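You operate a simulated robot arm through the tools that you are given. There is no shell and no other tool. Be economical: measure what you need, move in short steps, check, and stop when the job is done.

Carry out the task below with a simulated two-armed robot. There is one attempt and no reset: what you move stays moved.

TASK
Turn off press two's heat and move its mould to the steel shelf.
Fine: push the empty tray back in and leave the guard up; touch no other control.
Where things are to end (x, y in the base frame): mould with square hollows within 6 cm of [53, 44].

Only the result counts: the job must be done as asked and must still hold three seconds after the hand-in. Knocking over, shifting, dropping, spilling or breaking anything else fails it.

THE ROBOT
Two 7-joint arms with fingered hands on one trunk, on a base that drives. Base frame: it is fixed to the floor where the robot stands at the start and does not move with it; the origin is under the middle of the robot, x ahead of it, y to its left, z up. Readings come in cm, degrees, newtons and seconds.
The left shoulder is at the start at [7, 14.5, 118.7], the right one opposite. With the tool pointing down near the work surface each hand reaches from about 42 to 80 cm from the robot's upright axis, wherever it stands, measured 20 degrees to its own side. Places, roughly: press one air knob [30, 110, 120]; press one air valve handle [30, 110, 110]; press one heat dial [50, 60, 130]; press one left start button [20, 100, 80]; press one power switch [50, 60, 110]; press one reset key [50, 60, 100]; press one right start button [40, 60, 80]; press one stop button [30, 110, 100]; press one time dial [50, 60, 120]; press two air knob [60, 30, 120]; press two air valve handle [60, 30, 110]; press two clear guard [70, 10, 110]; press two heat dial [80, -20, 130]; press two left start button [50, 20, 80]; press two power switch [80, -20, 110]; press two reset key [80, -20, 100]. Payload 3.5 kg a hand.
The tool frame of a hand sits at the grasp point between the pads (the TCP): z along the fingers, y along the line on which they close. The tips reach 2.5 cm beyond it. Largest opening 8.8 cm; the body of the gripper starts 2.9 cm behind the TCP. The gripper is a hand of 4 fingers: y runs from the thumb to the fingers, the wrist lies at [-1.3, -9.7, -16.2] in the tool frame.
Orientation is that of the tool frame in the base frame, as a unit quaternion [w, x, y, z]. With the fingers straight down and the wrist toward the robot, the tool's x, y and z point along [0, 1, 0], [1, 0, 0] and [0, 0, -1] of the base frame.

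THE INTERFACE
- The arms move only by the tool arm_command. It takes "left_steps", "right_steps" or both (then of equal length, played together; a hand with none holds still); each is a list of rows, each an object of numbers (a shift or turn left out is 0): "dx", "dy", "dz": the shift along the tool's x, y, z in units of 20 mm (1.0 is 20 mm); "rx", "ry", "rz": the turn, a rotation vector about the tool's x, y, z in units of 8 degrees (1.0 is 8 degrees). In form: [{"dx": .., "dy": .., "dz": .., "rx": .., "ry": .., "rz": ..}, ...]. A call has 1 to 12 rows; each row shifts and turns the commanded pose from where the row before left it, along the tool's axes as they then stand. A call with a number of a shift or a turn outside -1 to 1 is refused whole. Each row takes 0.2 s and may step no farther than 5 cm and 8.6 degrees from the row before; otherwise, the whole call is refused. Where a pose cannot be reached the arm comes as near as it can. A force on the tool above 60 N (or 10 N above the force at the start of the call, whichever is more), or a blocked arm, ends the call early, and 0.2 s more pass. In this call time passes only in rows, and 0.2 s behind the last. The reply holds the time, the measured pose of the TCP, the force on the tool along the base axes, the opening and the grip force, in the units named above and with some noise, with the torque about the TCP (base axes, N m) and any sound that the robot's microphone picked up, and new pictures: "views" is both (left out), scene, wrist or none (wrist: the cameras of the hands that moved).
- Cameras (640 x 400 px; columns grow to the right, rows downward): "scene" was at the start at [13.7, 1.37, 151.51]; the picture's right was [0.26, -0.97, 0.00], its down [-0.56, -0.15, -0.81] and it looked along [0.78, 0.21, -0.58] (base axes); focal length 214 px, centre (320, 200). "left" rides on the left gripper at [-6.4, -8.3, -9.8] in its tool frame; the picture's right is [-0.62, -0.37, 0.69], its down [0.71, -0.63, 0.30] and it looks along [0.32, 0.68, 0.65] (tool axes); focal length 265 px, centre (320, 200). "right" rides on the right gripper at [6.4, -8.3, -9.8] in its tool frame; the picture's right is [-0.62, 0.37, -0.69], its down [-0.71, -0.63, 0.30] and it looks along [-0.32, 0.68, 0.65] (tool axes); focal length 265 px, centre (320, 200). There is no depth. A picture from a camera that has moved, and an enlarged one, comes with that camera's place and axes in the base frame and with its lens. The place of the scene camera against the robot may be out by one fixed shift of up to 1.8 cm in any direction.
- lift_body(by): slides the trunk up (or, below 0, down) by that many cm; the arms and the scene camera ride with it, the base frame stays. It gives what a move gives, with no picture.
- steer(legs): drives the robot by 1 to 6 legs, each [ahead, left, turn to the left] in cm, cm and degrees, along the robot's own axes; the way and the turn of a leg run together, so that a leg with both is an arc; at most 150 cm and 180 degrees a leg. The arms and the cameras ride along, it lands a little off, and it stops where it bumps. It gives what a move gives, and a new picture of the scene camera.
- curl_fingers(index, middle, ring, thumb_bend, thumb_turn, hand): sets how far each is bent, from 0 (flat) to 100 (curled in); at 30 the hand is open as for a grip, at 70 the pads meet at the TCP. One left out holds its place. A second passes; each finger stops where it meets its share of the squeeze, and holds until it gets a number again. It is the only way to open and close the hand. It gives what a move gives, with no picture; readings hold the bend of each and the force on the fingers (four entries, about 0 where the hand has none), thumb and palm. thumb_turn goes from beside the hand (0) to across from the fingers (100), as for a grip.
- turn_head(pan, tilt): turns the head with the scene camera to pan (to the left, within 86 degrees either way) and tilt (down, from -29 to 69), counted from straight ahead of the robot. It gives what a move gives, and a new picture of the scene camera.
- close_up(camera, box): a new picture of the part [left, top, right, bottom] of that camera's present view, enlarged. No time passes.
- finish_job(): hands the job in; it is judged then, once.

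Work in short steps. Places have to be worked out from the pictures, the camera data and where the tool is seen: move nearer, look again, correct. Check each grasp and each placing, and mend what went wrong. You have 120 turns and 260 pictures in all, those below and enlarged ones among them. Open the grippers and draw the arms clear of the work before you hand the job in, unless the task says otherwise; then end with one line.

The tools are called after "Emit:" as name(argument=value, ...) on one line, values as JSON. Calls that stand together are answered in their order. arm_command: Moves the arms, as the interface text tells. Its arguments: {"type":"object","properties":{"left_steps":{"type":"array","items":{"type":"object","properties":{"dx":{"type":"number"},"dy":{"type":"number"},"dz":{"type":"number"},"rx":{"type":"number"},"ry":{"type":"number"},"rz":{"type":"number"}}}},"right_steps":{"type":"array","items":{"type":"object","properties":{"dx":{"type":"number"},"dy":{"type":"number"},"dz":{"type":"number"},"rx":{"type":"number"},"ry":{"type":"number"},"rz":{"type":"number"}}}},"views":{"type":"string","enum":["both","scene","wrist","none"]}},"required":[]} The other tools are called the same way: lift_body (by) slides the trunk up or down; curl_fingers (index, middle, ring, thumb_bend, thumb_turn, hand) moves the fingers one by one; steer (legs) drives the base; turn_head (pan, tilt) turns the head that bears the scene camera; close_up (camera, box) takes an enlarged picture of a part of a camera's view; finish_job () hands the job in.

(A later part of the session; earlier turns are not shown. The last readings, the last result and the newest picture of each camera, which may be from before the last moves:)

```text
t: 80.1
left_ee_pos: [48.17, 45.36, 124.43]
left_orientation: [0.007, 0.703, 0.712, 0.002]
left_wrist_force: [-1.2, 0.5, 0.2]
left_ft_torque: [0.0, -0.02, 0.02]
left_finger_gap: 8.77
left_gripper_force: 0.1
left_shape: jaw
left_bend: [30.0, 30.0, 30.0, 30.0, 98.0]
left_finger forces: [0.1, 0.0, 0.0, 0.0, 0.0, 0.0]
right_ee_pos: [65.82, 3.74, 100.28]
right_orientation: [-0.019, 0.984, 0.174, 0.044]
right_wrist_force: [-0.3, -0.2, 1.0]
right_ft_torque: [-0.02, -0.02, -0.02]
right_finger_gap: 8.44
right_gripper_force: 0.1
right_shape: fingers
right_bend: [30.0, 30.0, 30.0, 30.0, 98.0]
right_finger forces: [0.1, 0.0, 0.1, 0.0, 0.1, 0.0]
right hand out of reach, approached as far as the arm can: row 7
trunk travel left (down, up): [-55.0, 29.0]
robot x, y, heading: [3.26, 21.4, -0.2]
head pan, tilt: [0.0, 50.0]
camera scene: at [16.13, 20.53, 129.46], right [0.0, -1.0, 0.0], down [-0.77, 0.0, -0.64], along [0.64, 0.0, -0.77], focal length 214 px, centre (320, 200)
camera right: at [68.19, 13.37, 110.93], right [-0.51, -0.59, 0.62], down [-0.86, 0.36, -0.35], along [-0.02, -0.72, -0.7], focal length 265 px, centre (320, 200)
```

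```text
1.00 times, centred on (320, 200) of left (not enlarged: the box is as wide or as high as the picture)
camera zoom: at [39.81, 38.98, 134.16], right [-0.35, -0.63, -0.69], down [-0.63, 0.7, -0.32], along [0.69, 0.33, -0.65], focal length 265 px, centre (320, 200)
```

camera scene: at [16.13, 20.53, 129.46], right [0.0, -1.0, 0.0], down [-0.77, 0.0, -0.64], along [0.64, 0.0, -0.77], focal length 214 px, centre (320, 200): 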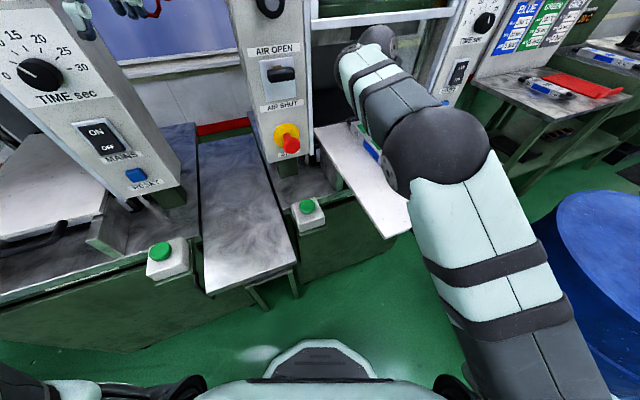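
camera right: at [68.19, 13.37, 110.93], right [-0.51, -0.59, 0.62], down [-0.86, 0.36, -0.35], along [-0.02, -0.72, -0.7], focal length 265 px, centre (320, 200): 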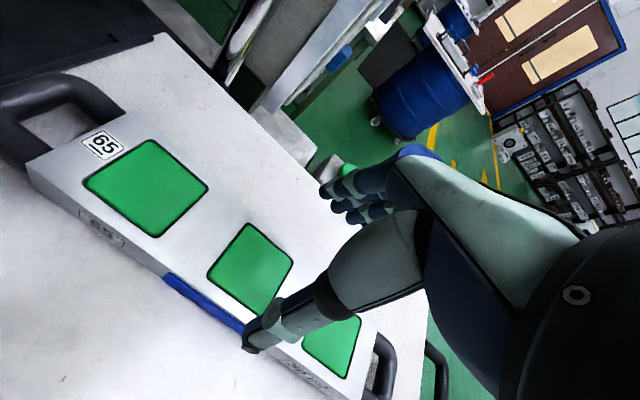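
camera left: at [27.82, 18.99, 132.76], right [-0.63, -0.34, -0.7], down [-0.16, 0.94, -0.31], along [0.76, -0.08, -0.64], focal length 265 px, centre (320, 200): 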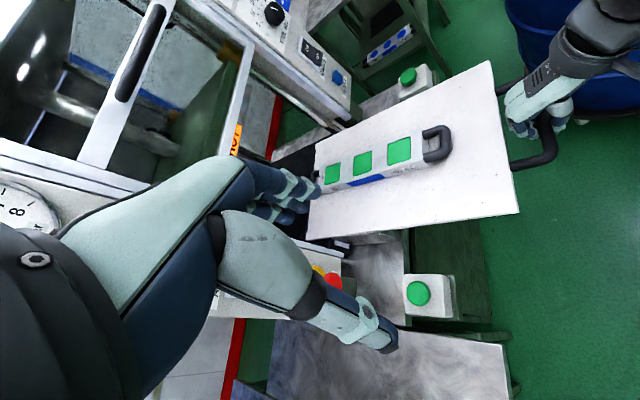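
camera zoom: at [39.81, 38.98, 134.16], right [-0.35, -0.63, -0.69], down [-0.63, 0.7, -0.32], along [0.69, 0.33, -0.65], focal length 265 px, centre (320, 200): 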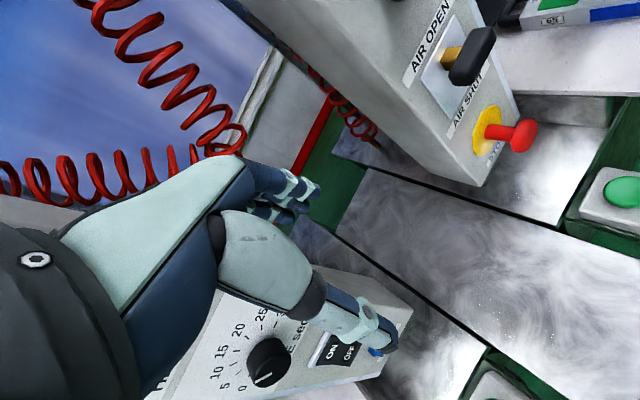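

At the edge of reach. I pull the hand back 4 cm, then drive 3.5 cm forward so the final pose has margin.

Emit:
arm_command(right_steps=[{"dx": -1}, {"dx": -1}], views="none")

Emit:
steer(legs=[[3.5, 0, 0]])

Emit:
close_up(camera="right", box=[0, 0, 640, 400])

```text
t: 80.7
left_ee_pos: [47.91, 45.41, 124.49]
left_orientation: [0.007, 0.702, 0.712, 0.004]
left_wrist_force: [-0.6, -0.6, 0.4]
left_ft_torque: [-0.02, -0.01, 0.02]
left_finger_gap: 8.78
left_gripper_force: 0.2
left_shape: jaw
left_bend: [30.0, 30.0, 30.0, 30.0, 98.0]
left_finger forces: [0.0, 0.1, 0.0, 0.1, 0.0, 0.1]
right_ee_pos: [61.08, 3.99, 99.46]
right_orientation: [0.001, 0.984, 0.175, 0.013]
right_wrist_force: [0.3, -0.2, -0.9]
right_ft_torque: [-0.01, 0.01, 0.04]
right_finger_gap: 8.42
right_gripper_force: 0.2
right_shape: fingers
right_bend: [30.0, 30.0, 30.0, 30.0, 98.0]
right_finger forces: [0.0, 0.0, 0.0, 0.0, 0.0, 0.0]
trunk travel left (down, up): [-55.0, 29.0]
robot x, y, heading: [3.29, 21.6, 0.1]
head pan, tilt: [0.0, 50.0]
```

```text
t: 81.6
left_ee_pos: [51.29, 45.35, 124.41]
left_orientation: [0.008, 0.702, 0.712, 0.003]
left_wrist_force: [-1.1, -0.3, -0.2]
left_ft_torque: [0.03, 0.0, 0.0]
left_finger_gap: 8.77
left_gripper_force: 0.1
left_shape: jaw
left_bend: [30.0, 30.0, 30.0, 30.0, 98.0]
left_finger forces: [0.0, 0.0, 0.0, 0.0, 0.0, 0.0]
right_ee_pos: [64.53, 3.97, 99.31]
right_orientation: [0.001, 0.985, 0.174, 0.012]
right_wrist_force: [0.8, -0.1, 0.8]
right_ft_torque: [-0.01, 0.01, 0.0]
right_finger_gap: 8.48
right_gripper_force: 0.1
right_shape: fingers
right_bend: [30.0, 30.0, 30.0, 30.0, 98.0]
right_finger forces: [0.1, 0.1, 0.1, 0.0, 0.1, 0.0]
trunk travel left (down, up): [-55.0, 29.0]
robot x, y, heading: [6.61, 21.47, -0.0]
head pan, tilt: [0.0, 50.0]
camera scene: at [19.36, 20.57, 129.49], right [0.0, -1.0, 0.0], down [-0.77, 0.0, -0.64], along [0.64, 0.0, -0.77], focal length 214 px, centre (320, 200)
```

scene: 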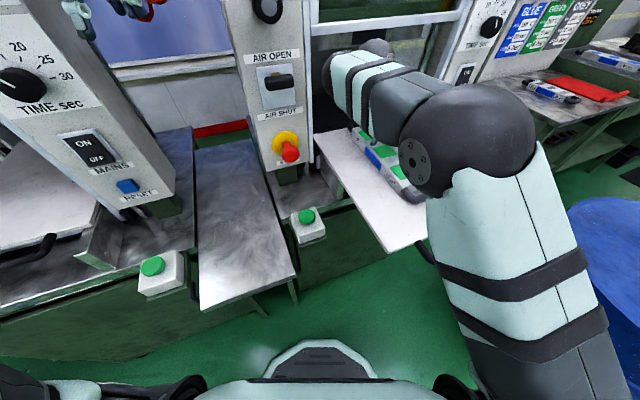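

```text
1.00 times, centred on (320, 200) of right (not enlarged: the box is as wide or as high as the picture)
camera zoom: at [67.4, 13.92, 109.48], right [-0.47, -0.56, 0.68], down [-0.88, 0.35, -0.32], along [-0.06, -0.75, -0.66], focal length 265 px, centre (320, 200)
```

zoom: 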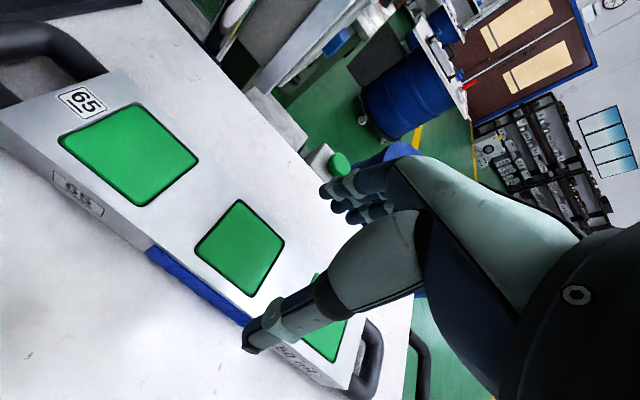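

Nearly centred. Fine shift (n +1.4, left 0.5) and lower around the mould to z≈94.3.

Emit:
arm_command(right_steps=[{"dx": 0.7, "dy": -0.25}, {"dz": 0.65}, {"dz": 0.65}, {"dz": 0.6}, {"dz": 0.6}], views="wrist")

Emit:
close_up(camera="scene", box=[300, 60, 460, 260])

```text
t: 82.8
left_ee_pos: [51.69, 45.4, 124.57]
left_orientation: [0.007, 0.702, 0.712, 0.003]
left_wrist_force: [0.2, 0.3, 0.4]
left_ft_torque: [-0.02, 0.01, 0.03]
left_finger_gap: 8.78
left_gripper_force: 0.0
left_shape: jaw
left_bend: [30.0, 30.0, 30.0, 30.0, 98.0]
left_finger forces: [0.0, 0.0, 0.0, 0.0, 0.1, 0.0]
right_ee_pos: [66.08, 4.75, 94.32]
right_orientation: [0.001, 0.985, 0.173, 0.011]
right_wrist_force: [0.0, 0.6, -0.1]
right_ft_torque: [-0.02, -0.02, 0.04]
right_finger_gap: 8.45
right_gripper_force: 0.0
right_shape: fingers
right_bend: [30.0, 30.0, 30.0, 30.0, 98.0]
right_finger forces: [0.1, 0.0, 0.0, 0.0, 0.0, 0.1]
trunk travel left (down, up): [-55.0, 29.0]
robot x, y, heading: [6.61, 21.71, -0.2]
head pan, tilt: [0.0, 50.0]
camera right: at [68.97, 14.86, 104.36], right [-0.47, -0.56, 0.68], down [-0.88, 0.35, -0.32], along [-0.06, -0.75, -0.66], focal length 265 px, centre (320, 200)
```

right: 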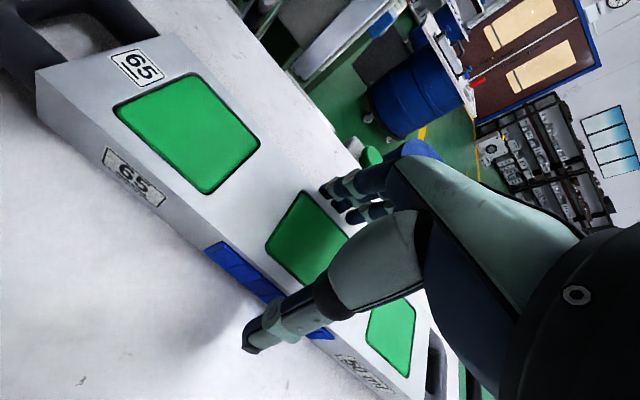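

```text
2.00 times, centred on (380, 160) of scene
camera zoom: at [19.66, 20.55, 129.45], right [0.0, -1.0, 0.0], down [-0.77, 0.0, -0.64], along [0.64, 0.0, -0.77], focal length 429 px, centre (200, 280)
```

zoom: 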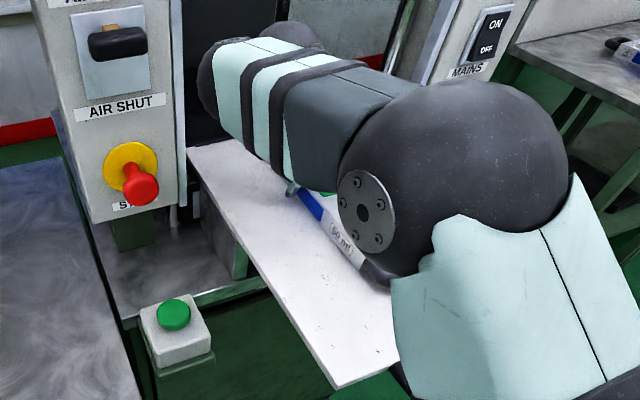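

Thumb is alongside the mould's left face. Lower 0.8 cm more, then close.

Emit:
arm_command(right_steps=[{"dz": 0.4}], views="none")

Emit:
curl_fingers(hand="right", index=60, middle=60, ring=60, thumb_bend=60)

Emit:
close_up(camera="right", box=[0, 0, 640, 400])

```text
t: 83.2
left_ee_pos: [51.64, 45.42, 124.34]
left_orientation: [0.007, 0.702, 0.712, 0.003]
left_wrist_force: [-0.1, 0.3, 0.5]
left_ft_torque: [-0.02, 0.0, -0.03]
left_finger_gap: 8.79
left_gripper_force: 0.0
left_shape: jaw
left_bend: [30.0, 30.0, 30.0, 30.0, 98.0]
left_finger forces: [0.0, 0.0, 0.0, 0.0, 0.0, 0.1]
right_ee_pos: [66.11, 4.72, 93.44]
right_orientation: [0.0, 0.985, 0.173, 0.012]
right_wrist_force: [-0.6, 0.5, 0.9]
right_ft_torque: [0.01, 0.01, -0.01]
right_finger_gap: 8.45
right_gripper_force: 0.1
right_shape: fingers
right_bend: [30.0, 30.0, 30.0, 30.0, 98.0]
right_finger forces: [0.3, 0.0, 0.0, 0.0, 0.0, 0.0]
trunk travel left (down, up): [-55.0, 29.0]
robot x, y, heading: [6.55, 21.32, -0.2]
head pan, tilt: [0.0, 50.0]
```

```text
t: 84.2
left_ee_pos: [51.46, 45.32, 124.3]
left_orientation: [0.008, 0.703, 0.711, 0.003]
left_wrist_force: [0.7, 0.2, -0.1]
left_ft_torque: [-0.01, 0.0, 0.02]
left_finger_gap: 8.81
left_gripper_force: 0.0
left_shape: jaw
left_bend: [30.0, 30.0, 30.0, 30.0, 98.0]
left_finger forces: [0.1, 0.1, 0.0, 0.0, 0.0, 0.1]
right_ee_pos: [66.04, 4.71, 93.57]
right_orientation: [0.001, 0.985, 0.174, 0.012]
right_wrist_force: [1.0, -0.4, 6.4]
right_ft_torque: [-0.42, -0.08, 0.06]
right_finger_gap: 6.44
right_gripper_force: 20.4
right_shape: fingers
right_bend: [49.0, 52.0, 51.0, 37.0, 94.0]
right_finger forces: [8.8, 7.0, 6.3, 0.0, 18.7, 0.0]
trunk travel left (down, up): [-55.0, 29.0]
robot x, y, heading: [6.84, 21.57, -0.3]
head pan, tilt: [0.0, 50.0]
```

```text
1.00 times, centred on (320, 200) of right (not enlarged: the box is as wide or as high as the picture)
camera zoom: at [68.89, 14.82, 103.67], right [-0.47, -0.56, 0.68], down [-0.88, 0.35, -0.32], along [-0.06, -0.75, -0.66], focal length 265 px, centre (320, 200)
```

zoom: 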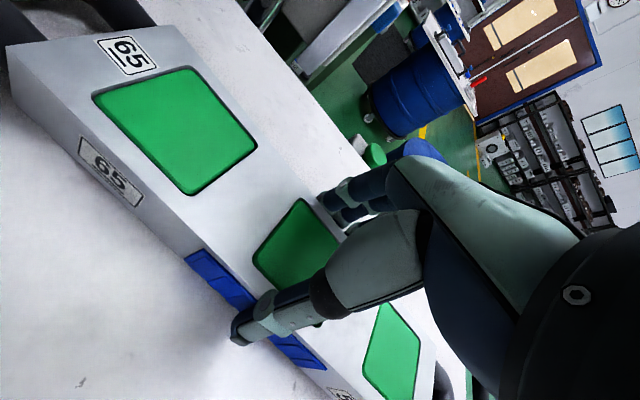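

Gripped on the mould's blue side grips. Tighten and lift a little.

Emit:
curl_fingers(hand="right", index=85, middle=85, ring=85, thumb_bend=85)

Emit:
arm_command(right_steps=[{"dz": -0.4}, {"dz": -0.4}], views="wrist")

```text
t: 85.2
left_ee_pos: [51.64, 45.43, 124.41]
left_orientation: [0.007, 0.702, 0.712, 0.002]
left_wrist_force: [0.7, -0.5, -0.8]
left_ft_torque: [-0.01, -0.01, 0.0]
left_finger_gap: 8.78
left_gripper_force: 0.2
left_shape: jaw
left_bend: [30.0, 30.0, 30.0, 30.0, 98.0]
left_finger forces: [0.0, 0.0, 0.1, 0.0, 0.0, 0.1]
right_ee_pos: [66.07, 4.63, 93.51]
right_orientation: [-0.001, 0.985, 0.173, 0.01]
right_wrist_force: [0.1, -2.1, -0.4]
right_ft_torque: [-0.3, -0.11, -0.03]
right_finger_gap: 6.47
right_gripper_force: 28.4
right_shape: fingers
right_bend: [56.0, 58.0, 60.0, 25.0, 92.0]
right_finger forces: [11.6, 9.3, 9.5, 0.0, 25.8, 0.1]
trunk travel left (down, up): [-55.0, 29.0]
robot x, y, heading: [6.38, 21.27, -0.3]
head pan, tilt: [0.0, 50.0]
```

```text
t: 85.8
left_ee_pos: [51.77, 45.44, 124.39]
left_orientation: [0.008, 0.703, 0.711, 0.002]
left_wrist_force: [0.2, 0.5, 0.1]
left_ft_torque: [0.02, 0.01, -0.01]
left_finger_gap: 8.76
left_gripper_force: 0.1
left_shape: jaw
left_bend: [30.0, 30.0, 30.0, 30.0, 98.0]
left_finger forces: [0.0, 0.0, 0.1, 0.1, 0.0, 0.0]
right_ee_pos: [65.93, 4.79, 95.02]
right_orientation: [-0.001, 0.985, 0.175, 0.01]
right_wrist_force: [-1.2, 0.0, -9.6]
right_ft_torque: [-0.16, -0.07, -0.01]
right_finger_gap: 6.44
right_gripper_force: 27.0
right_shape: fingers
right_bend: [56.0, 58.0, 60.0, 25.0, 92.0]
right_finger forces: [10.2, 8.9, 9.7, 0.1, 25.6, 0.1]
trunk travel left (down, up): [-55.0, 29.0]
robot x, y, heading: [6.84, 21.32, -0.4]
head pan, tilt: [0.0, 50.0]
camera right: at [68.84, 14.93, 105.03], right [-0.47, -0.56, 0.68], down [-0.88, 0.35, -0.32], along [-0.06, -0.75, -0.66], focal length 265 px, centre (320, 200)
```

right: 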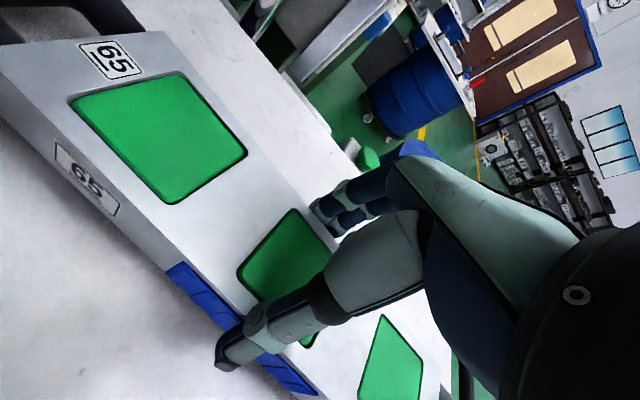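

Held firmly (≈1 kg, level). I raise it 1 cm more and back the whole robot away along the tray's axis, keeping the mould level above the tray.

Emit:
arm_command(right_steps=[{"dz": -0.5}], views="none")

Emit:
steer(legs=[[-23.5, -8.4, 0]])

Emit:
close_up(camera="right", box=[0, 0, 640, 400])

```text
t: 86.2
left_ee_pos: [51.7, 45.36, 124.37]
left_orientation: [0.007, 0.703, 0.712, 0.002]
left_wrist_force: [0.5, 0.1, 0.7]
left_ft_torque: [-0.01, 0.01, 0.01]
left_finger_gap: 8.75
left_gripper_force: 0.1
left_shape: jaw
left_bend: [30.0, 30.0, 30.0, 30.0, 98.0]
left_finger forces: [0.0, 0.0, 0.1, 0.0, 0.0, 0.0]
right_ee_pos: [65.84, 4.81, 96.21]
right_orientation: [-0.001, 0.985, 0.173, 0.011]
right_wrist_force: [0.9, 0.6, -8.6]
right_ft_torque: [-0.17, -0.03, 0.01]
right_finger_gap: 6.46
right_gripper_force: 26.7
right_shape: fingers
right_bend: [56.0, 58.0, 60.0, 25.0, 92.0]
right_finger forces: [10.1, 8.9, 9.6, 0.0, 25.5, 0.0]
trunk travel left (down, up): [-55.0, 29.0]
robot x, y, heading: [6.59, 21.23, -0.1]
head pan, tilt: [0.0, 50.0]
```

```text
t: 88.0
left_ee_pos: [28.34, 37.32, 124.32]
left_orientation: [0.006, 0.703, 0.711, 0.001]
left_wrist_force: [-0.1, 0.7, 0.6]
left_ft_torque: [0.04, 0.0, 0.0]
left_finger_gap: 8.77
left_gripper_force: 0.0
left_shape: jaw
left_bend: [30.0, 30.0, 30.0, 30.0, 98.0]
left_finger forces: [0.0, 0.1, 0.0, 0.0, 0.0, 0.0]
right_ee_pos: [42.5, -3.34, 96.08]
right_orientation: [-0.001, 0.985, 0.174, 0.01]
right_wrist_force: [0.1, -0.3, -9.5]
right_ft_torque: [-0.18, -0.01, 0.01]
right_finger_gap: 6.47
right_gripper_force: 26.2
right_shape: fingers
right_bend: [56.0, 58.0, 60.0, 25.0, 92.0]
right_finger forces: [10.0, 8.8, 9.7, 0.0, 25.2, 0.0]
trunk travel left (down, up): [-55.0, 29.0]
robot x, y, heading: [-17.01, 13.34, -0.1]
head pan, tilt: [0.0, 50.0]
camera scene: at [-3.72, 12.51, 129.43], right [0.0, -1.0, 0.0], down [-0.77, 0.0, -0.64], along [0.64, 0.0, -0.77], focal length 214 px, centre (320, 200)
```

scene: 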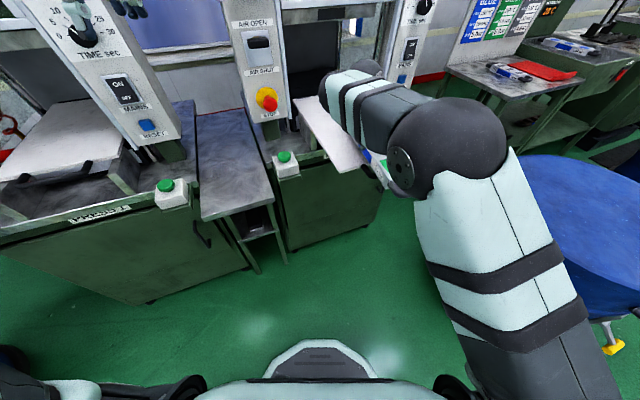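

```text
1.00 times, centred on (320, 200) of right (not enlarged: the box is as wide or as high as the picture)
camera zoom: at [45.35, 6.85, 106.09], right [-0.47, -0.56, 0.68], down [-0.88, 0.35, -0.32], along [-0.06, -0.75, -0.66], focal length 265 px, centre (320, 200)
```

zoom: 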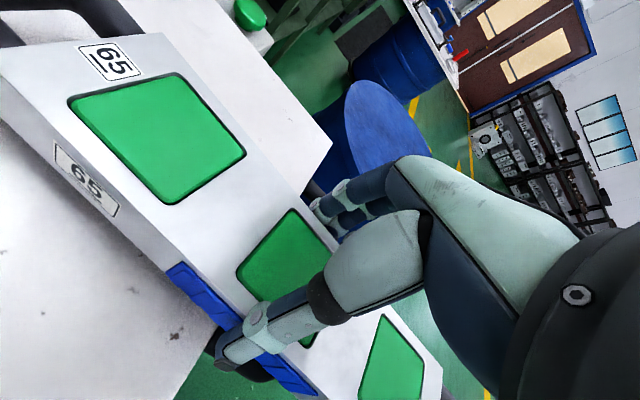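

Mould is clear of the tray. Next, swing the left hand out to the side/back so it won't meet press one.

Emit:
arm_command(left_steps=[{"dx": 1, "dy": -0.4}, {"dx": 1, "dy": -0.5}, {"dx": 1, "dy": -0.7}, {"dx": 1, "dy": -0.8}, {"dx": 1, "dy": -0.9}, {"dx": 1, "dy": -0.9}, {"dx": 1, "dy": -1}, {"dx": 1, "dy": -1}, {"dx": 1, "dy": -1}, {"dx": 1, "dy": -1}, {"dx": 1, "dy": -1}, {"dx": 1, "dy": -1}], views="none")

Emit:
turn_head(pan=45, tilt=40)

```text
t: 89.2
left_ee_pos: [24.38, 47.62, 126.09]
left_orientation: [0.002, 0.689, 0.725, 0.005]
left_wrist_force: [30.9, -4.4, -31.5]
left_ft_torque: [2.83, 0.49, 2.76]
left_finger_gap: 8.78
left_gripper_force: 0.1
left_shape: jaw
left_bend: [30.0, 30.0, 30.0, 30.0, 98.0]
left_finger forces: [0.0, 0.0, 0.0, 0.1, 0.0, 0.1]
left hand out of reach, approached as far as the arm can: row 1, 2, 3, 4, 5
right_ee_pos: [42.29, -3.34, 95.84]
right_orientation: [-0.001, 0.985, 0.175, 0.008]
right_wrist_force: [-0.8, -0.3, -8.7]
right_ft_torque: [-0.2, -0.05, 0.0]
right_finger_gap: 6.46
right_gripper_force: 27.2
right_shape: fingers
right_bend: [56.0, 58.0, 60.0, 25.0, 92.0]
right_finger forces: [9.9, 8.7, 9.6, 0.0, 25.2, 0.1]
trunk travel left (down, up): [-55.0, 29.0]
robot x, y, heading: [-16.79, 13.2, -0.2]
head pan, tilt: [0.0, 50.0]
stopped in row 5 (left hand): the force on the tool passed its limit at 199 N (the readings are from after the stop); the commanded pose is now the measured one
```

```text
t: 90.3
left_ee_pos: [24.51, 47.53, 126.03]
left_orientation: [0.003, 0.69, 0.724, 0.004]
left_wrist_force: [48.0, -11.6, -40.7]
left_ft_torque: [4.37, 1.59, 4.76]
left_finger_gap: 8.78
left_gripper_force: 0.0
left_shape: jaw
left_bend: [30.0, 30.0, 30.0, 30.0, 98.0]
left_finger forces: [0.0, 0.1, 0.0, 0.0, 0.1, 0.1]
right_ee_pos: [42.41, -3.32, 96.09]
right_orientation: [-0.001, 0.985, 0.174, 0.009]
right_wrist_force: [-0.3, 0.4, -8.7]
right_ft_torque: [-0.16, -0.09, -0.01]
right_finger_gap: 6.44
right_gripper_force: 26.9
right_shape: fingers
right_bend: [56.0, 58.0, 60.0, 25.0, 92.0]
right_finger forces: [10.0, 8.8, 9.6, 0.1, 25.2, 0.0]
trunk travel left (down, up): [-55.0, 29.0]
robot x, y, heading: [-16.89, 13.35, 0.1]
head pan, tilt: [45.0, 40.0]
camera scene: at [-5.43, 18.51, 130.86], right [0.71, -0.71, 0.0], down [-0.46, -0.45, -0.77], along [0.54, 0.54, -0.64], focal length 214 px, centre (320, 200)
```

scene: 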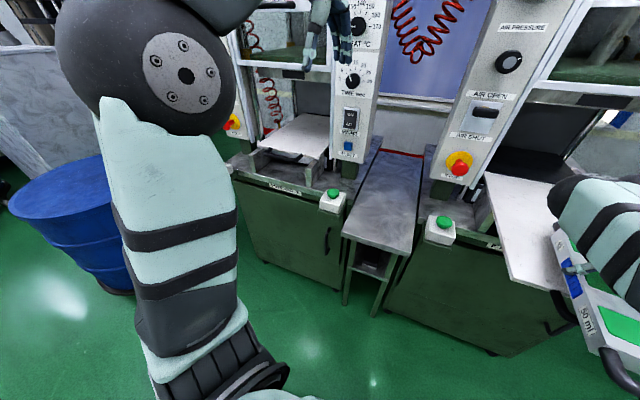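

Left wrist meets its own forearm again (self-contact only); relieve it by moving 2.5 cm forward and up. Then turn the robot 15° left and slide left, so the left hand stays well away from press one.

Emit:
arm_command(left_steps=[{"dy": 0.7}, {"dy": 0.6}], views="none")

Emit:
steer(legs=[[0, 0, 15], [0, 26.7, 0]])

```text
t: 90.9
left_ee_pos: [27.16, 47.54, 126.18]
left_orientation: [0.004, 0.69, 0.724, 0.004]
left_wrist_force: [-0.4, 0.0, -0.4]
left_ft_torque: [0.03, 0.0, 0.01]
left_finger_gap: 8.78
left_gripper_force: 0.0
left_shape: jaw
left_bend: [30.0, 30.0, 30.0, 30.0, 98.0]
left_finger forces: [0.0, 0.1, 0.0, 0.0, 0.1, 0.0]
right_ee_pos: [42.42, -3.24, 96.02]
right_orientation: [-0.001, 0.985, 0.173, 0.009]
right_wrist_force: [0.6, 0.2, -9.3]
right_ft_torque: [-0.21, -0.07, 0.01]
right_finger_gap: 6.43
right_gripper_force: 26.5
right_shape: fingers
right_bend: [56.0, 58.0, 60.0, 25.0, 92.0]
right_finger forces: [10.1, 8.8, 9.5, 0.0, 25.1, 0.1]
trunk travel left (down, up): [-55.0, 29.0]
robot x, y, heading: [-16.65, 13.07, 0.0]
head pan, tilt: [45.0, 40.0]
```

```text
t: 93.7
left_ee_pos: [9.66, 83.83, 126.17]
left_orientation: [0.002, 0.589, 0.808, 0.005]
left_wrist_force: [1.2, -0.1, -0.6]
left_ft_torque: [0.0, 0.02, 0.0]
left_finger_gap: 8.78
left_gripper_force: 0.0
left_shape: jaw
left_bend: [30.0, 30.0, 30.0, 30.0, 98.0]
left_finger forces: [0.0, 0.0, 0.0, 0.0, 0.1, 0.0]
right_ee_pos: [37.8, 38.86, 96.06]
right_orientation: [-0.002, 0.953, 0.303, 0.01]
right_wrist_force: [-0.2, -0.1, -9.2]
right_ft_torque: [-0.14, -0.12, -0.03]
right_finger_gap: 6.43
right_gripper_force: 26.8
right_shape: fingers
right_bend: [56.0, 58.0, 61.0, 25.0, 92.0]
right_finger forces: [10.0, 8.9, 9.6, 0.0, 25.0, 0.1]
trunk travel left (down, up): [-55.0, 29.0]
robot x, y, heading: [-23.98, 39.53, 15.1]
head pan, tilt: [45.0, 40.0]
camera scene: at [-14.4, 47.33, 130.86], right [0.87, -0.5, 0.0], down [-0.32, -0.56, -0.77], along [0.38, 0.66, -0.64], focal length 214 px, centre (320, 200)
```

scene: 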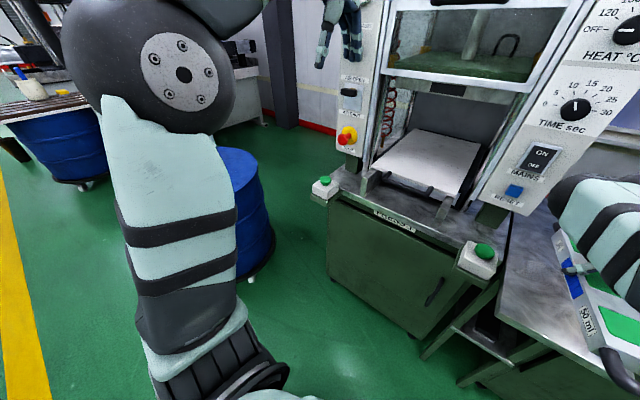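

Now over the shelf front. Turn the head to the shelf, then advance ~13 cm.

Emit:
steer(legs=[[12.5, -0.5, 0]])

Emit:
turn_head(pan=0, tilt=45)

Emit:
close_up(camera="right", box=[0, 0, 640, 400])

```text
t: 95.0
left_ee_pos: [21.97, 86.75, 126.32]
left_orientation: [0.003, 0.589, 0.808, 0.006]
left_wrist_force: [0.5, -0.8, 0.5]
left_ft_torque: [-0.01, 0.06, 0.0]
left_finger_gap: 8.77
left_gripper_force: 0.0
left_shape: jaw
left_bend: [30.0, 30.0, 30.0, 30.0, 98.0]
left_finger forces: [0.1, 0.1, 0.0, 0.0, 0.0, 0.0]
right_ee_pos: [49.95, 41.64, 96.0]
right_orientation: [-0.003, 0.953, 0.301, 0.01]
right_wrist_force: [-0.2, -0.2, -9.1]
right_ft_torque: [-0.16, -0.09, 0.03]
right_finger_gap: 6.45
right_gripper_force: 26.6
right_shape: fingers
right_bend: [56.0, 58.0, 61.0, 25.0, 92.0]
right_finger forces: [10.1, 8.7, 9.4, 0.0, 25.0, 0.0]
trunk travel left (down, up): [-55.0, 29.0]
robot x, y, heading: [-11.3, 42.4, 15.0]
head pan, tilt: [45.0, 40.0]
camera scene: at [-2.13, 50.15, 130.87], right [0.87, -0.5, 0.0], down [-0.32, -0.56, -0.77], along [0.38, 0.66, -0.64], focal length 214 px, centre (320, 200)
```

scene: 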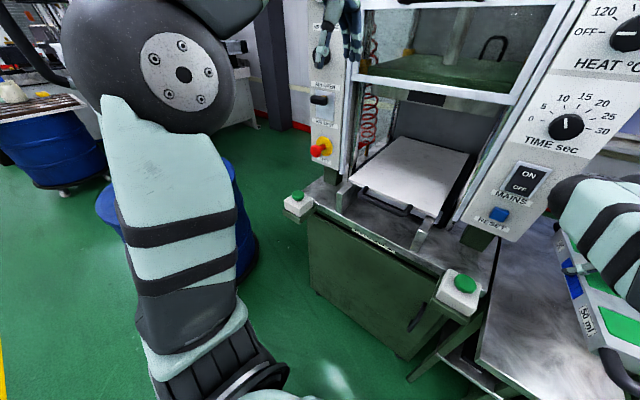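

```text
t: 96.1
left_ee_pos: [22.09, 86.66, 126.32]
left_orientation: [0.003, 0.589, 0.808, 0.006]
left_wrist_force: [-0.1, 0.1, 0.1]
left_ft_torque: [-0.05, 0.0, 0.01]
left_finger_gap: 8.75
left_gripper_force: 0.0
left_shape: jaw
left_bend: [30.0, 30.0, 30.0, 30.0, 98.0]
left_finger forces: [0.1, 0.0, 0.1, 0.0, 0.1, 0.0]
right_ee_pos: [50.06, 41.73, 96.04]
right_orientation: [-0.003, 0.953, 0.301, 0.01]
right_wrist_force: [-0.1, 0.8, -9.3]
right_ft_torque: [-0.19, -0.12, 0.02]
right_finger_gap: 6.45
right_gripper_force: 26.5
right_shape: fingers
right_bend: [56.0, 58.0, 61.0, 25.0, 92.0]
right_finger forces: [10.1, 8.7, 9.4, 0.0, 24.9, 0.0]
trunk travel left (down, up): [-55.0, 29.0]
robot x, y, heading: [-11.42, 42.32, 15.4]
head pan, tilt: [0.0, 45.0]
camera scene: at [1.59, 44.93, 130.13], right [0.26, -0.97, 0.0], down [-0.68, -0.18, -0.71], along [0.68, 0.18, -0.71], focal length 214 px, centre (320, 200)
```

scene: 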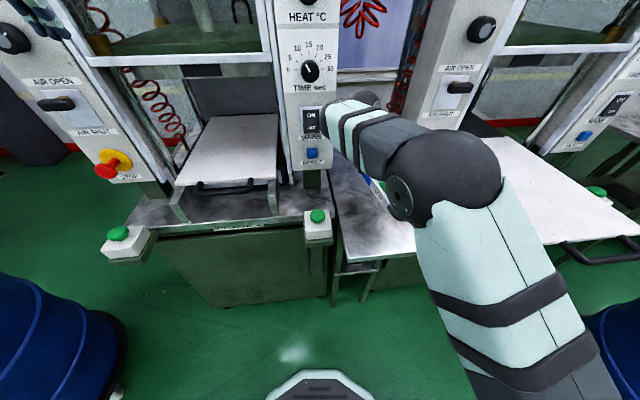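

```text
1.00 times, centred on (320, 200) of right (not enlarged: the box is as wide or as high as the picture)
camera zoom: at [50.29, 52.23, 106.06], right [-0.31, -0.66, 0.68], down [-0.94, 0.11, -0.32], along [0.14, -0.74, -0.66], focal length 265 px, centre (320, 200)
```

zoom: 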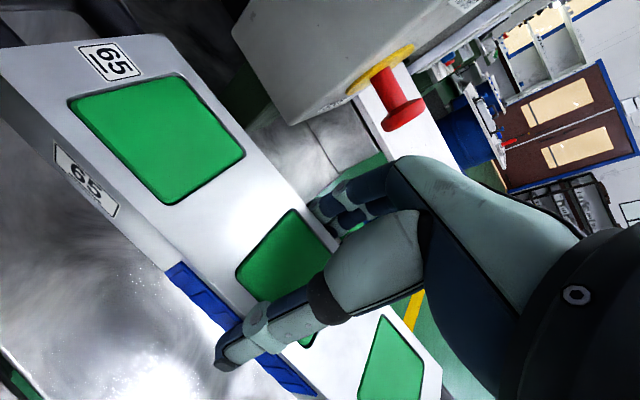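

Over the shelf, 3.7 cm from target. Nudge 1 cm further in, then lower with the trunk by 14 cm.

Emit:
arm_command(right_steps=[{"dx": 0.5}], views="none")

Emit:
lift_body(by=-14)

Emit:
close_up(camera="right", box=[0, 0, 640, 400])

Emit:
close_up(camera="scene", box=[0, 0, 640, 400])

```text
t: 96.5
left_ee_pos: [22.11, 86.71, 126.24]
left_orientation: [0.002, 0.589, 0.808, 0.006]
left_wrist_force: [0.0, -0.3, 0.2]
left_ft_torque: [0.0, -0.01, -0.02]
left_finger_gap: 8.76
left_gripper_force: 0.0
left_shape: jaw
left_bend: [30.0, 30.0, 30.0, 30.0, 98.0]
left_finger forces: [0.0, 0.0, 0.0, 0.0, 0.0, 0.1]
right_ee_pos: [51.05, 41.98, 96.06]
right_orientation: [-0.006, 0.954, 0.299, 0.01]
right_wrist_force: [0.8, -0.9, -8.9]
right_ft_torque: [-0.16, -0.09, -0.01]
right_finger_gap: 6.47
right_gripper_force: 26.9
right_shape: fingers
right_bend: [56.0, 58.0, 61.0, 25.0, 92.0]
right_finger forces: [9.9, 8.8, 9.4, 0.1, 24.9, 0.0]
trunk travel left (down, up): [-55.0, 29.0]
robot x, y, heading: [-11.42, 42.49, 14.9]
head pan, tilt: [0.0, 45.0]
```

```text
t: 98.2
left_ee_pos: [21.52, 86.68, 112.55]
left_orientation: [0.005, 0.589, 0.808, 0.007]
left_wrist_force: [0.4, 0.4, -0.4]
left_ft_torque: [-0.04, -0.01, -0.03]
left_finger_gap: 8.76
left_gripper_force: 0.0
left_shape: jaw
left_bend: [30.0, 30.0, 30.0, 30.0, 98.0]
left_finger forces: [0.0, 0.0, 0.0, 0.0, 0.0, 0.0]
right_ee_pos: [50.87, 41.66, 83.19]
right_orientation: [-0.002, 0.955, 0.297, 0.021]
right_wrist_force: [12.7, 0.1, 45.9]
right_ft_torque: [0.68, 0.09, 0.23]
right_finger_gap: 6.62
right_gripper_force: 36.9
right_shape: fingers
right_bend: [56.0, 59.0, 61.0, 15.0, 90.0]
right_finger forces: [11.5, 11.3, 12.0, 0.0, 39.8, 0.0]
trunk travel left (down, up): [-41.0, 43.0]
robot x, y, heading: [-11.33, 42.44, 15.2]
head pan, tilt: [0.0, 45.0]
```

```text
1.00 times, centred on (320, 200) of right (not enlarged: the box is as wide or as high as the picture)
camera zoom: at [50.98, 52.16, 93.28], right [-0.33, -0.66, 0.67], down [-0.93, 0.12, -0.34], along [0.15, -0.74, -0.66], focal length 265 px, centre (320, 200)
```

zoom: 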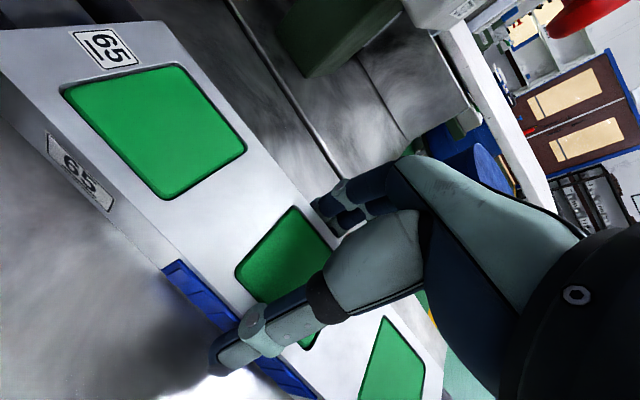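

```text
1.00 times, centred on (320, 200) of scene (not enlarged: the box is as wide or as high as the picture)
camera zoom: at [0.96, 44.9, 116.29], right [0.26, -0.97, 0.0], down [-0.68, -0.18, -0.71], along [0.69, 0.18, -0.7], focal length 214 px, centre (320, 200)
```

zoom: 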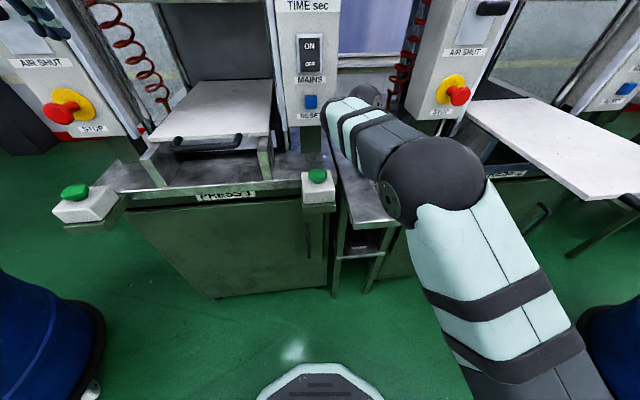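

Contact: the mould is seated on the shelf (shelf top ≈80). Relieve the push, then open.

Emit:
arm_command(right_steps=[{"dz": -0.35}], views="none")

```text
t: 98.5
left_ee_pos: [21.74, 86.73, 112.31]
left_orientation: [0.004, 0.59, 0.807, 0.006]
left_wrist_force: [0.0, -0.4, -0.2]
left_ft_torque: [0.01, 0.04, 0.02]
left_finger_gap: 8.8
left_gripper_force: 0.1
left_shape: jaw
left_bend: [30.0, 30.0, 30.0, 30.0, 98.0]
left_finger forces: [0.0, 0.1, 0.1, 0.0, 0.1, 0.0]
right_ee_pos: [50.92, 41.55, 83.22]
right_orientation: [-0.01, 0.955, 0.297, 0.015]
right_wrist_force: [10.0, -0.1, 23.1]
right_ft_torque: [0.03, -0.19, 0.23]
right_finger_gap: 6.56
right_gripper_force: 31.6
right_shape: fingers
right_bend: [56.0, 59.0, 61.0, 16.0, 91.0]
right_finger forces: [11.5, 10.6, 11.0, 0.0, 30.0, 0.1]
trunk travel left (down, up): [-41.0, 43.0]
robot x, y, heading: [-11.48, 42.33, 15.1]
head pan, tilt: [0.0, 45.0]
```

Emit:
arm_command(right_steps=[{"dz": -0.3}], views="none")

Emit:
close_up(camera="right", box=[0, 100, 400, 400])

```text
t: 99.0
left_ee_pos: [21.78, 86.73, 112.21]
left_orientation: [0.003, 0.589, 0.808, 0.006]
left_wrist_force: [-0.3, -0.4, 0.3]
left_ft_torque: [-0.02, 0.04, 0.02]
left_finger_gap: 8.79
left_gripper_force: 0.1
left_shape: jaw
left_bend: [30.0, 30.0, 30.0, 30.0, 98.0]
left_finger forces: [0.0, 0.1, 0.0, 0.0, 0.0, 0.0]
right_ee_pos: [50.85, 41.44, 83.37]
right_orientation: [-0.013, 0.956, 0.294, 0.007]
right_wrist_force: [1.0, 3.3, 1.8]
right_ft_torque: [-0.17, -0.21, 0.11]
right_finger_gap: 6.52
right_gripper_force: 26.5
right_shape: fingers
right_bend: [57.0, 59.0, 62.0, 17.0, 91.0]
right_finger forces: [10.1, 8.4, 8.6, 0.0, 26.4, 0.0]
trunk travel left (down, up): [-41.0, 43.0]
robot x, y, heading: [-11.76, 42.52, 15.1]
head pan, tilt: [0.0, 45.0]
```

```text
1.33 times, centred on (200, 250) of right
camera zoom: at [51.4, 51.83, 93.61], right [-0.31, -0.67, 0.67], down [-0.94, 0.13, -0.31], along [0.12, -0.73, -0.67], focal length 354 px, centre (480, 133)
```

zoom: 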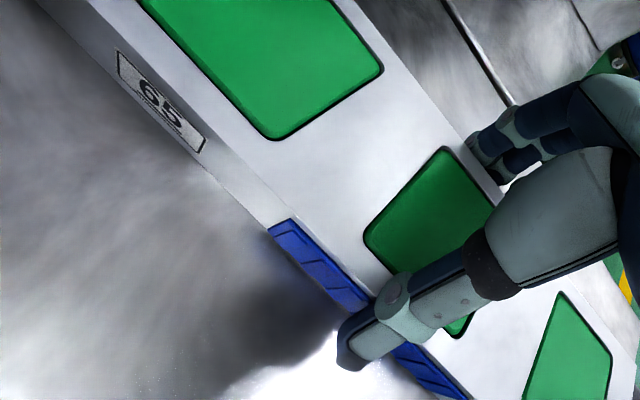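

Mould rests on the shelf with almost no load on the hand. Open the fingers.

Emit:
curl_fingers(hand="right", index=30, middle=30, ring=30, thumb_bend=20)

Emit:
close_up(camera="right", box=[0, 0, 640, 400])

```text
t: 100.0
left_ee_pos: [21.79, 86.75, 112.33]
left_orientation: [0.003, 0.589, 0.808, 0.006]
left_wrist_force: [0.4, -0.8, 0.8]
left_ft_torque: [0.02, 0.0, 0.04]
left_finger_gap: 8.75
left_gripper_force: 0.1
left_shape: jaw
left_bend: [30.0, 30.0, 30.0, 30.0, 98.0]
left_finger forces: [0.0, 0.0, 0.1, 0.0, 0.1, 0.1]
right_ee_pos: [51.05, 41.15, 83.32]
right_orientation: [-0.009, 0.956, 0.292, 0.009]
right_wrist_force: [-0.5, 2.8, 2.1]
right_ft_torque: [0.11, 0.02, -0.09]
right_finger_gap: 9.68
right_gripper_force: 2.2
right_shape: fingers
right_bend: [30.0, 30.0, 30.0, 14.0, 96.0]
right_finger forces: [0.0, 0.1, 0.0, 0.0, 4.0, 0.0]
trunk travel left (down, up): [-41.0, 43.0]
robot x, y, heading: [-11.63, 42.66, 15.1]
head pan, tilt: [0.0, 45.0]
```

```text
1.00 times, centred on (320, 200) of right (not enlarged: the box is as wide or as high as the picture)
camera zoom: at [51.51, 51.69, 93.59], right [-0.32, -0.67, 0.67], down [-0.94, 0.13, -0.31], along [0.12, -0.73, -0.67], focal length 265 px, centre (320, 200)
```

zoom: 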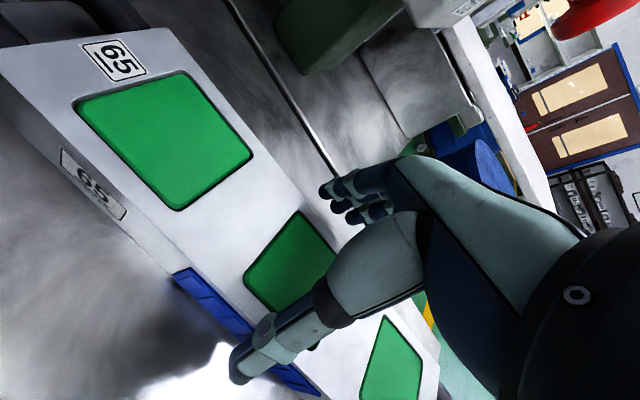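

Thumb still touches; shift the hand 0.8 cm to the thumb side, then lift straight up.

Emit:
arm_command(right_steps=[{"dy": -0.4}, {"dz": -0.5}, {"dz": -0.8}, {"dz": -1}, {"dz": -1}, {"dz": -1}])

```text
t: 101.5
left_ee_pos: [21.76, 86.66, 112.28]
left_orientation: [0.004, 0.589, 0.808, 0.006]
left_wrist_force: [0.2, 0.4, -0.2]
left_ft_torque: [-0.01, -0.03, 0.01]
left_finger_gap: 8.75
left_gripper_force: 0.0
left_shape: jaw
left_bend: [30.0, 30.0, 30.0, 30.0, 98.0]
left_finger forces: [0.1, 0.0, 0.0, 0.1, 0.1, 0.0]
right_ee_pos: [48.55, 40.77, 82.71]
right_orientation: [-0.011, 0.958, 0.284, -0.038]
right_wrist_force: [-0.1, 3.7, 9.0]
right_ft_torque: [-0.37, -0.23, 0.09]
right_finger_gap: 9.38
right_gripper_force: 5.5
right_shape: fingers
right_bend: [30.0, 30.0, 30.0, 17.0, 97.0]
right_finger forces: [0.0, 8.9, 0.0, 0.0, 1.7, 0.1]
right hand out of reach, approached as far as the arm can: row 3, 4, 5, 6
trunk travel left (down, up): [-41.0, 43.0]
robot x, y, heading: [-11.54, 42.3, 14.9]
head pan, tilt: [0.0, 45.0]
stopped in row 6 (right hand): the arm was blocked; the commanded pose is now the measured one
camera scene: at [1.27, 45.0, 116.18], right [0.26, -0.97, 0.0], down [-0.68, -0.19, -0.71], along [0.68, 0.18, -0.71], focal length 214 px, centre (320, 200)
camera right: at [49.98, 51.37, 92.54], right [-0.26, -0.65, 0.71], down [-0.96, 0.14, -0.23], along [0.05, -0.75, -0.66], focal length 265 px, centre (320, 200)
```

scene: 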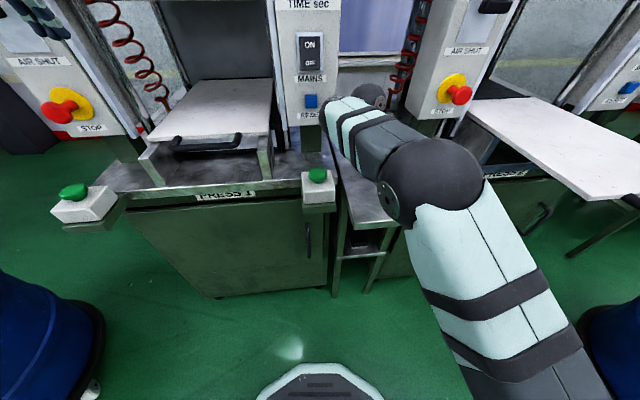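
right: 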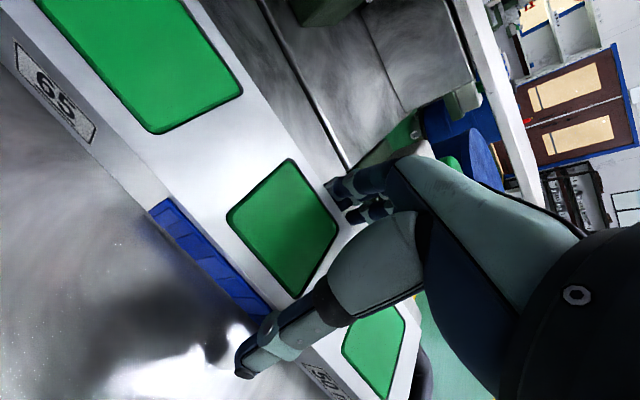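

The arm can't rise in this posture; use the trunk to lift straight up instead.

Emit:
lift_body(by=3)

Emit:
close_up(camera="right", box=[0, 0, 640, 400])

```text
t: 102.3
left_ee_pos: [21.89, 86.7, 115.32]
left_orientation: [0.003, 0.589, 0.808, 0.006]
left_wrist_force: [-0.3, 0.1, 0.4]
left_ft_torque: [-0.03, 0.03, -0.05]
left_finger_gap: 8.77
left_gripper_force: 0.0
left_shape: jaw
left_bend: [30.0, 30.0, 30.0, 30.0, 98.0]
left_finger forces: [0.0, 0.0, 0.0, 0.0, 0.1, 0.0]
right_ee_pos: [48.55, 40.58, 85.53]
right_orientation: [-0.013, 0.958, 0.285, -0.039]
right_wrist_force: [-0.5, -0.6, -0.6]
right_ft_torque: [0.0, 0.01, 0.0]
right_finger_gap: 9.22
right_gripper_force: 0.0
right_shape: fingers
right_bend: [30.0, 30.0, 30.0, 20.0, 97.0]
right_finger forces: [0.0, 0.1, 0.0, 0.0, 0.0, 0.1]
trunk travel left (down, up): [-44.0, 40.0]
robot x, y, heading: [-11.48, 42.4, 15.2]
head pan, tilt: [0.0, 45.0]
```

```text
1.00 times, centred on (320, 200) of right (not enlarged: the box is as wide or as high as the picture)
camera zoom: at [50.1, 51.29, 95.34], right [-0.26, -0.65, 0.72], down [-0.96, 0.14, -0.22], along [0.05, -0.75, -0.66], focal length 265 px, centre (320, 200)
```

zoom: 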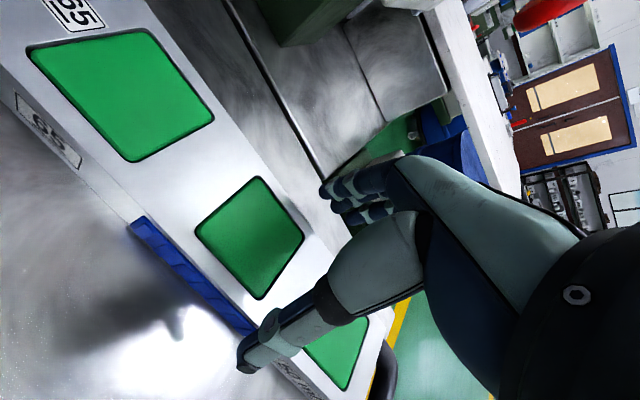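

No forces remain. Raise the trunk 14 cm more, then back the robot off and look at the mould.

Emit:
lift_body(by=14)

Emit:
steer(legs=[[-25, 0, 0]])

Emit:
close_up(camera="scene", box=[280, 60, 480, 220])

Emit:
close_up(camera="right", box=[0, 0, 640, 400])

```text
t: 104.0
left_ee_pos: [21.83, 86.77, 129.15]
left_orientation: [0.003, 0.589, 0.808, 0.005]
left_wrist_force: [0.6, 0.3, 0.0]
left_ft_torque: [0.0, 0.01, -0.01]
left_finger_gap: 8.78
left_gripper_force: 0.0
left_shape: jaw
left_bend: [30.0, 30.0, 30.0, 30.0, 98.0]
left_finger forces: [0.1, 0.0, 0.0, 0.1, 0.0, 0.0]
right_ee_pos: [48.53, 40.73, 99.51]
right_orientation: [-0.013, 0.958, 0.284, -0.039]
right_wrist_force: [0.1, -0.5, -0.7]
right_ft_torque: [-0.02, -0.03, -0.01]
right_finger_gap: 9.18
right_gripper_force: 0.1
right_shape: fingers
right_bend: [30.0, 30.0, 30.0, 20.0, 97.0]
right_finger forces: [0.0, 0.0, 0.0, 0.1, 0.0, 0.0]
trunk travel left (down, up): [-58.0, 26.0]
robot x, y, heading: [-11.35, 42.29, 15.1]
head pan, tilt: [0.0, 45.0]
```

```text
t: 105.8
left_ee_pos: [-2.79, 80.42, 129.32]
left_orientation: [0.003, 0.586, 0.81, 0.005]
left_wrist_force: [1.0, -0.4, -1.0]
left_ft_torque: [-0.02, -0.01, 0.02]
left_finger_gap: 8.74
left_gripper_force: 0.1
left_shape: jaw
left_bend: [30.0, 30.0, 30.0, 30.0, 98.0]
left_finger forces: [0.0, 0.0, 0.0, 0.0, 0.0, 0.0]
right_ee_pos: [24.11, 34.42, 99.55]
right_orientation: [-0.013, 0.957, 0.288, -0.039]
right_wrist_force: [0.0, 0.2, 0.3]
right_ft_torque: [-0.03, -0.03, -0.01]
right_finger_gap: 9.18
right_gripper_force: 0.1
right_shape: fingers
right_bend: [30.0, 30.0, 30.0, 20.0, 97.0]
right_finger forces: [0.1, 0.1, 0.1, 0.1, 0.1, 0.0]
trunk travel left (down, up): [-58.0, 26.0]
robot x, y, heading: [-36.04, 35.75, 15.6]
head pan, tilt: [0.0, 45.0]
camera scene: at [-22.91, 38.37, 133.14], right [0.27, -0.96, 0.0], down [-0.68, -0.19, -0.71], along [0.68, 0.19, -0.71], focal length 214 px, centre (320, 200)
```

scene: 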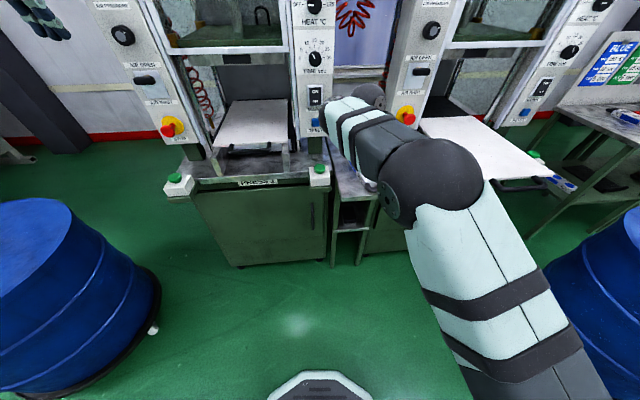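

```text
2.50 times, centred on (380, 140) of scene
camera zoom: at [-22.91, 38.37, 133.14], right [0.27, -0.96, 0.0], down [-0.68, -0.19, -0.71], along [0.68, 0.19, -0.71], focal length 536 px, centre (170, 350)
```

zoom: 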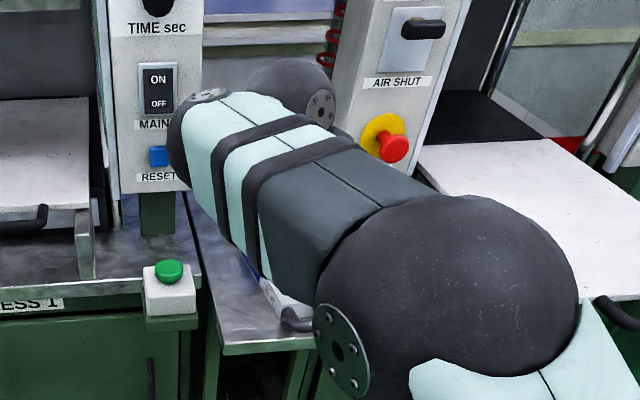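

```text
1.00 times, centred on (320, 200) of right (not enlarged: the box is as wide or as high as the picture)
camera zoom: at [25.68, 45.1, 109.4], right [-0.26, -0.65, 0.72], down [-0.97, 0.13, -0.23], along [0.05, -0.75, -0.66], focal length 265 px, centre (320, 200)
```

zoom: 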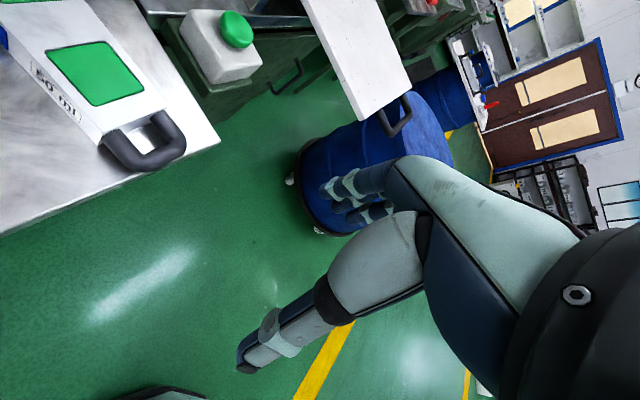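

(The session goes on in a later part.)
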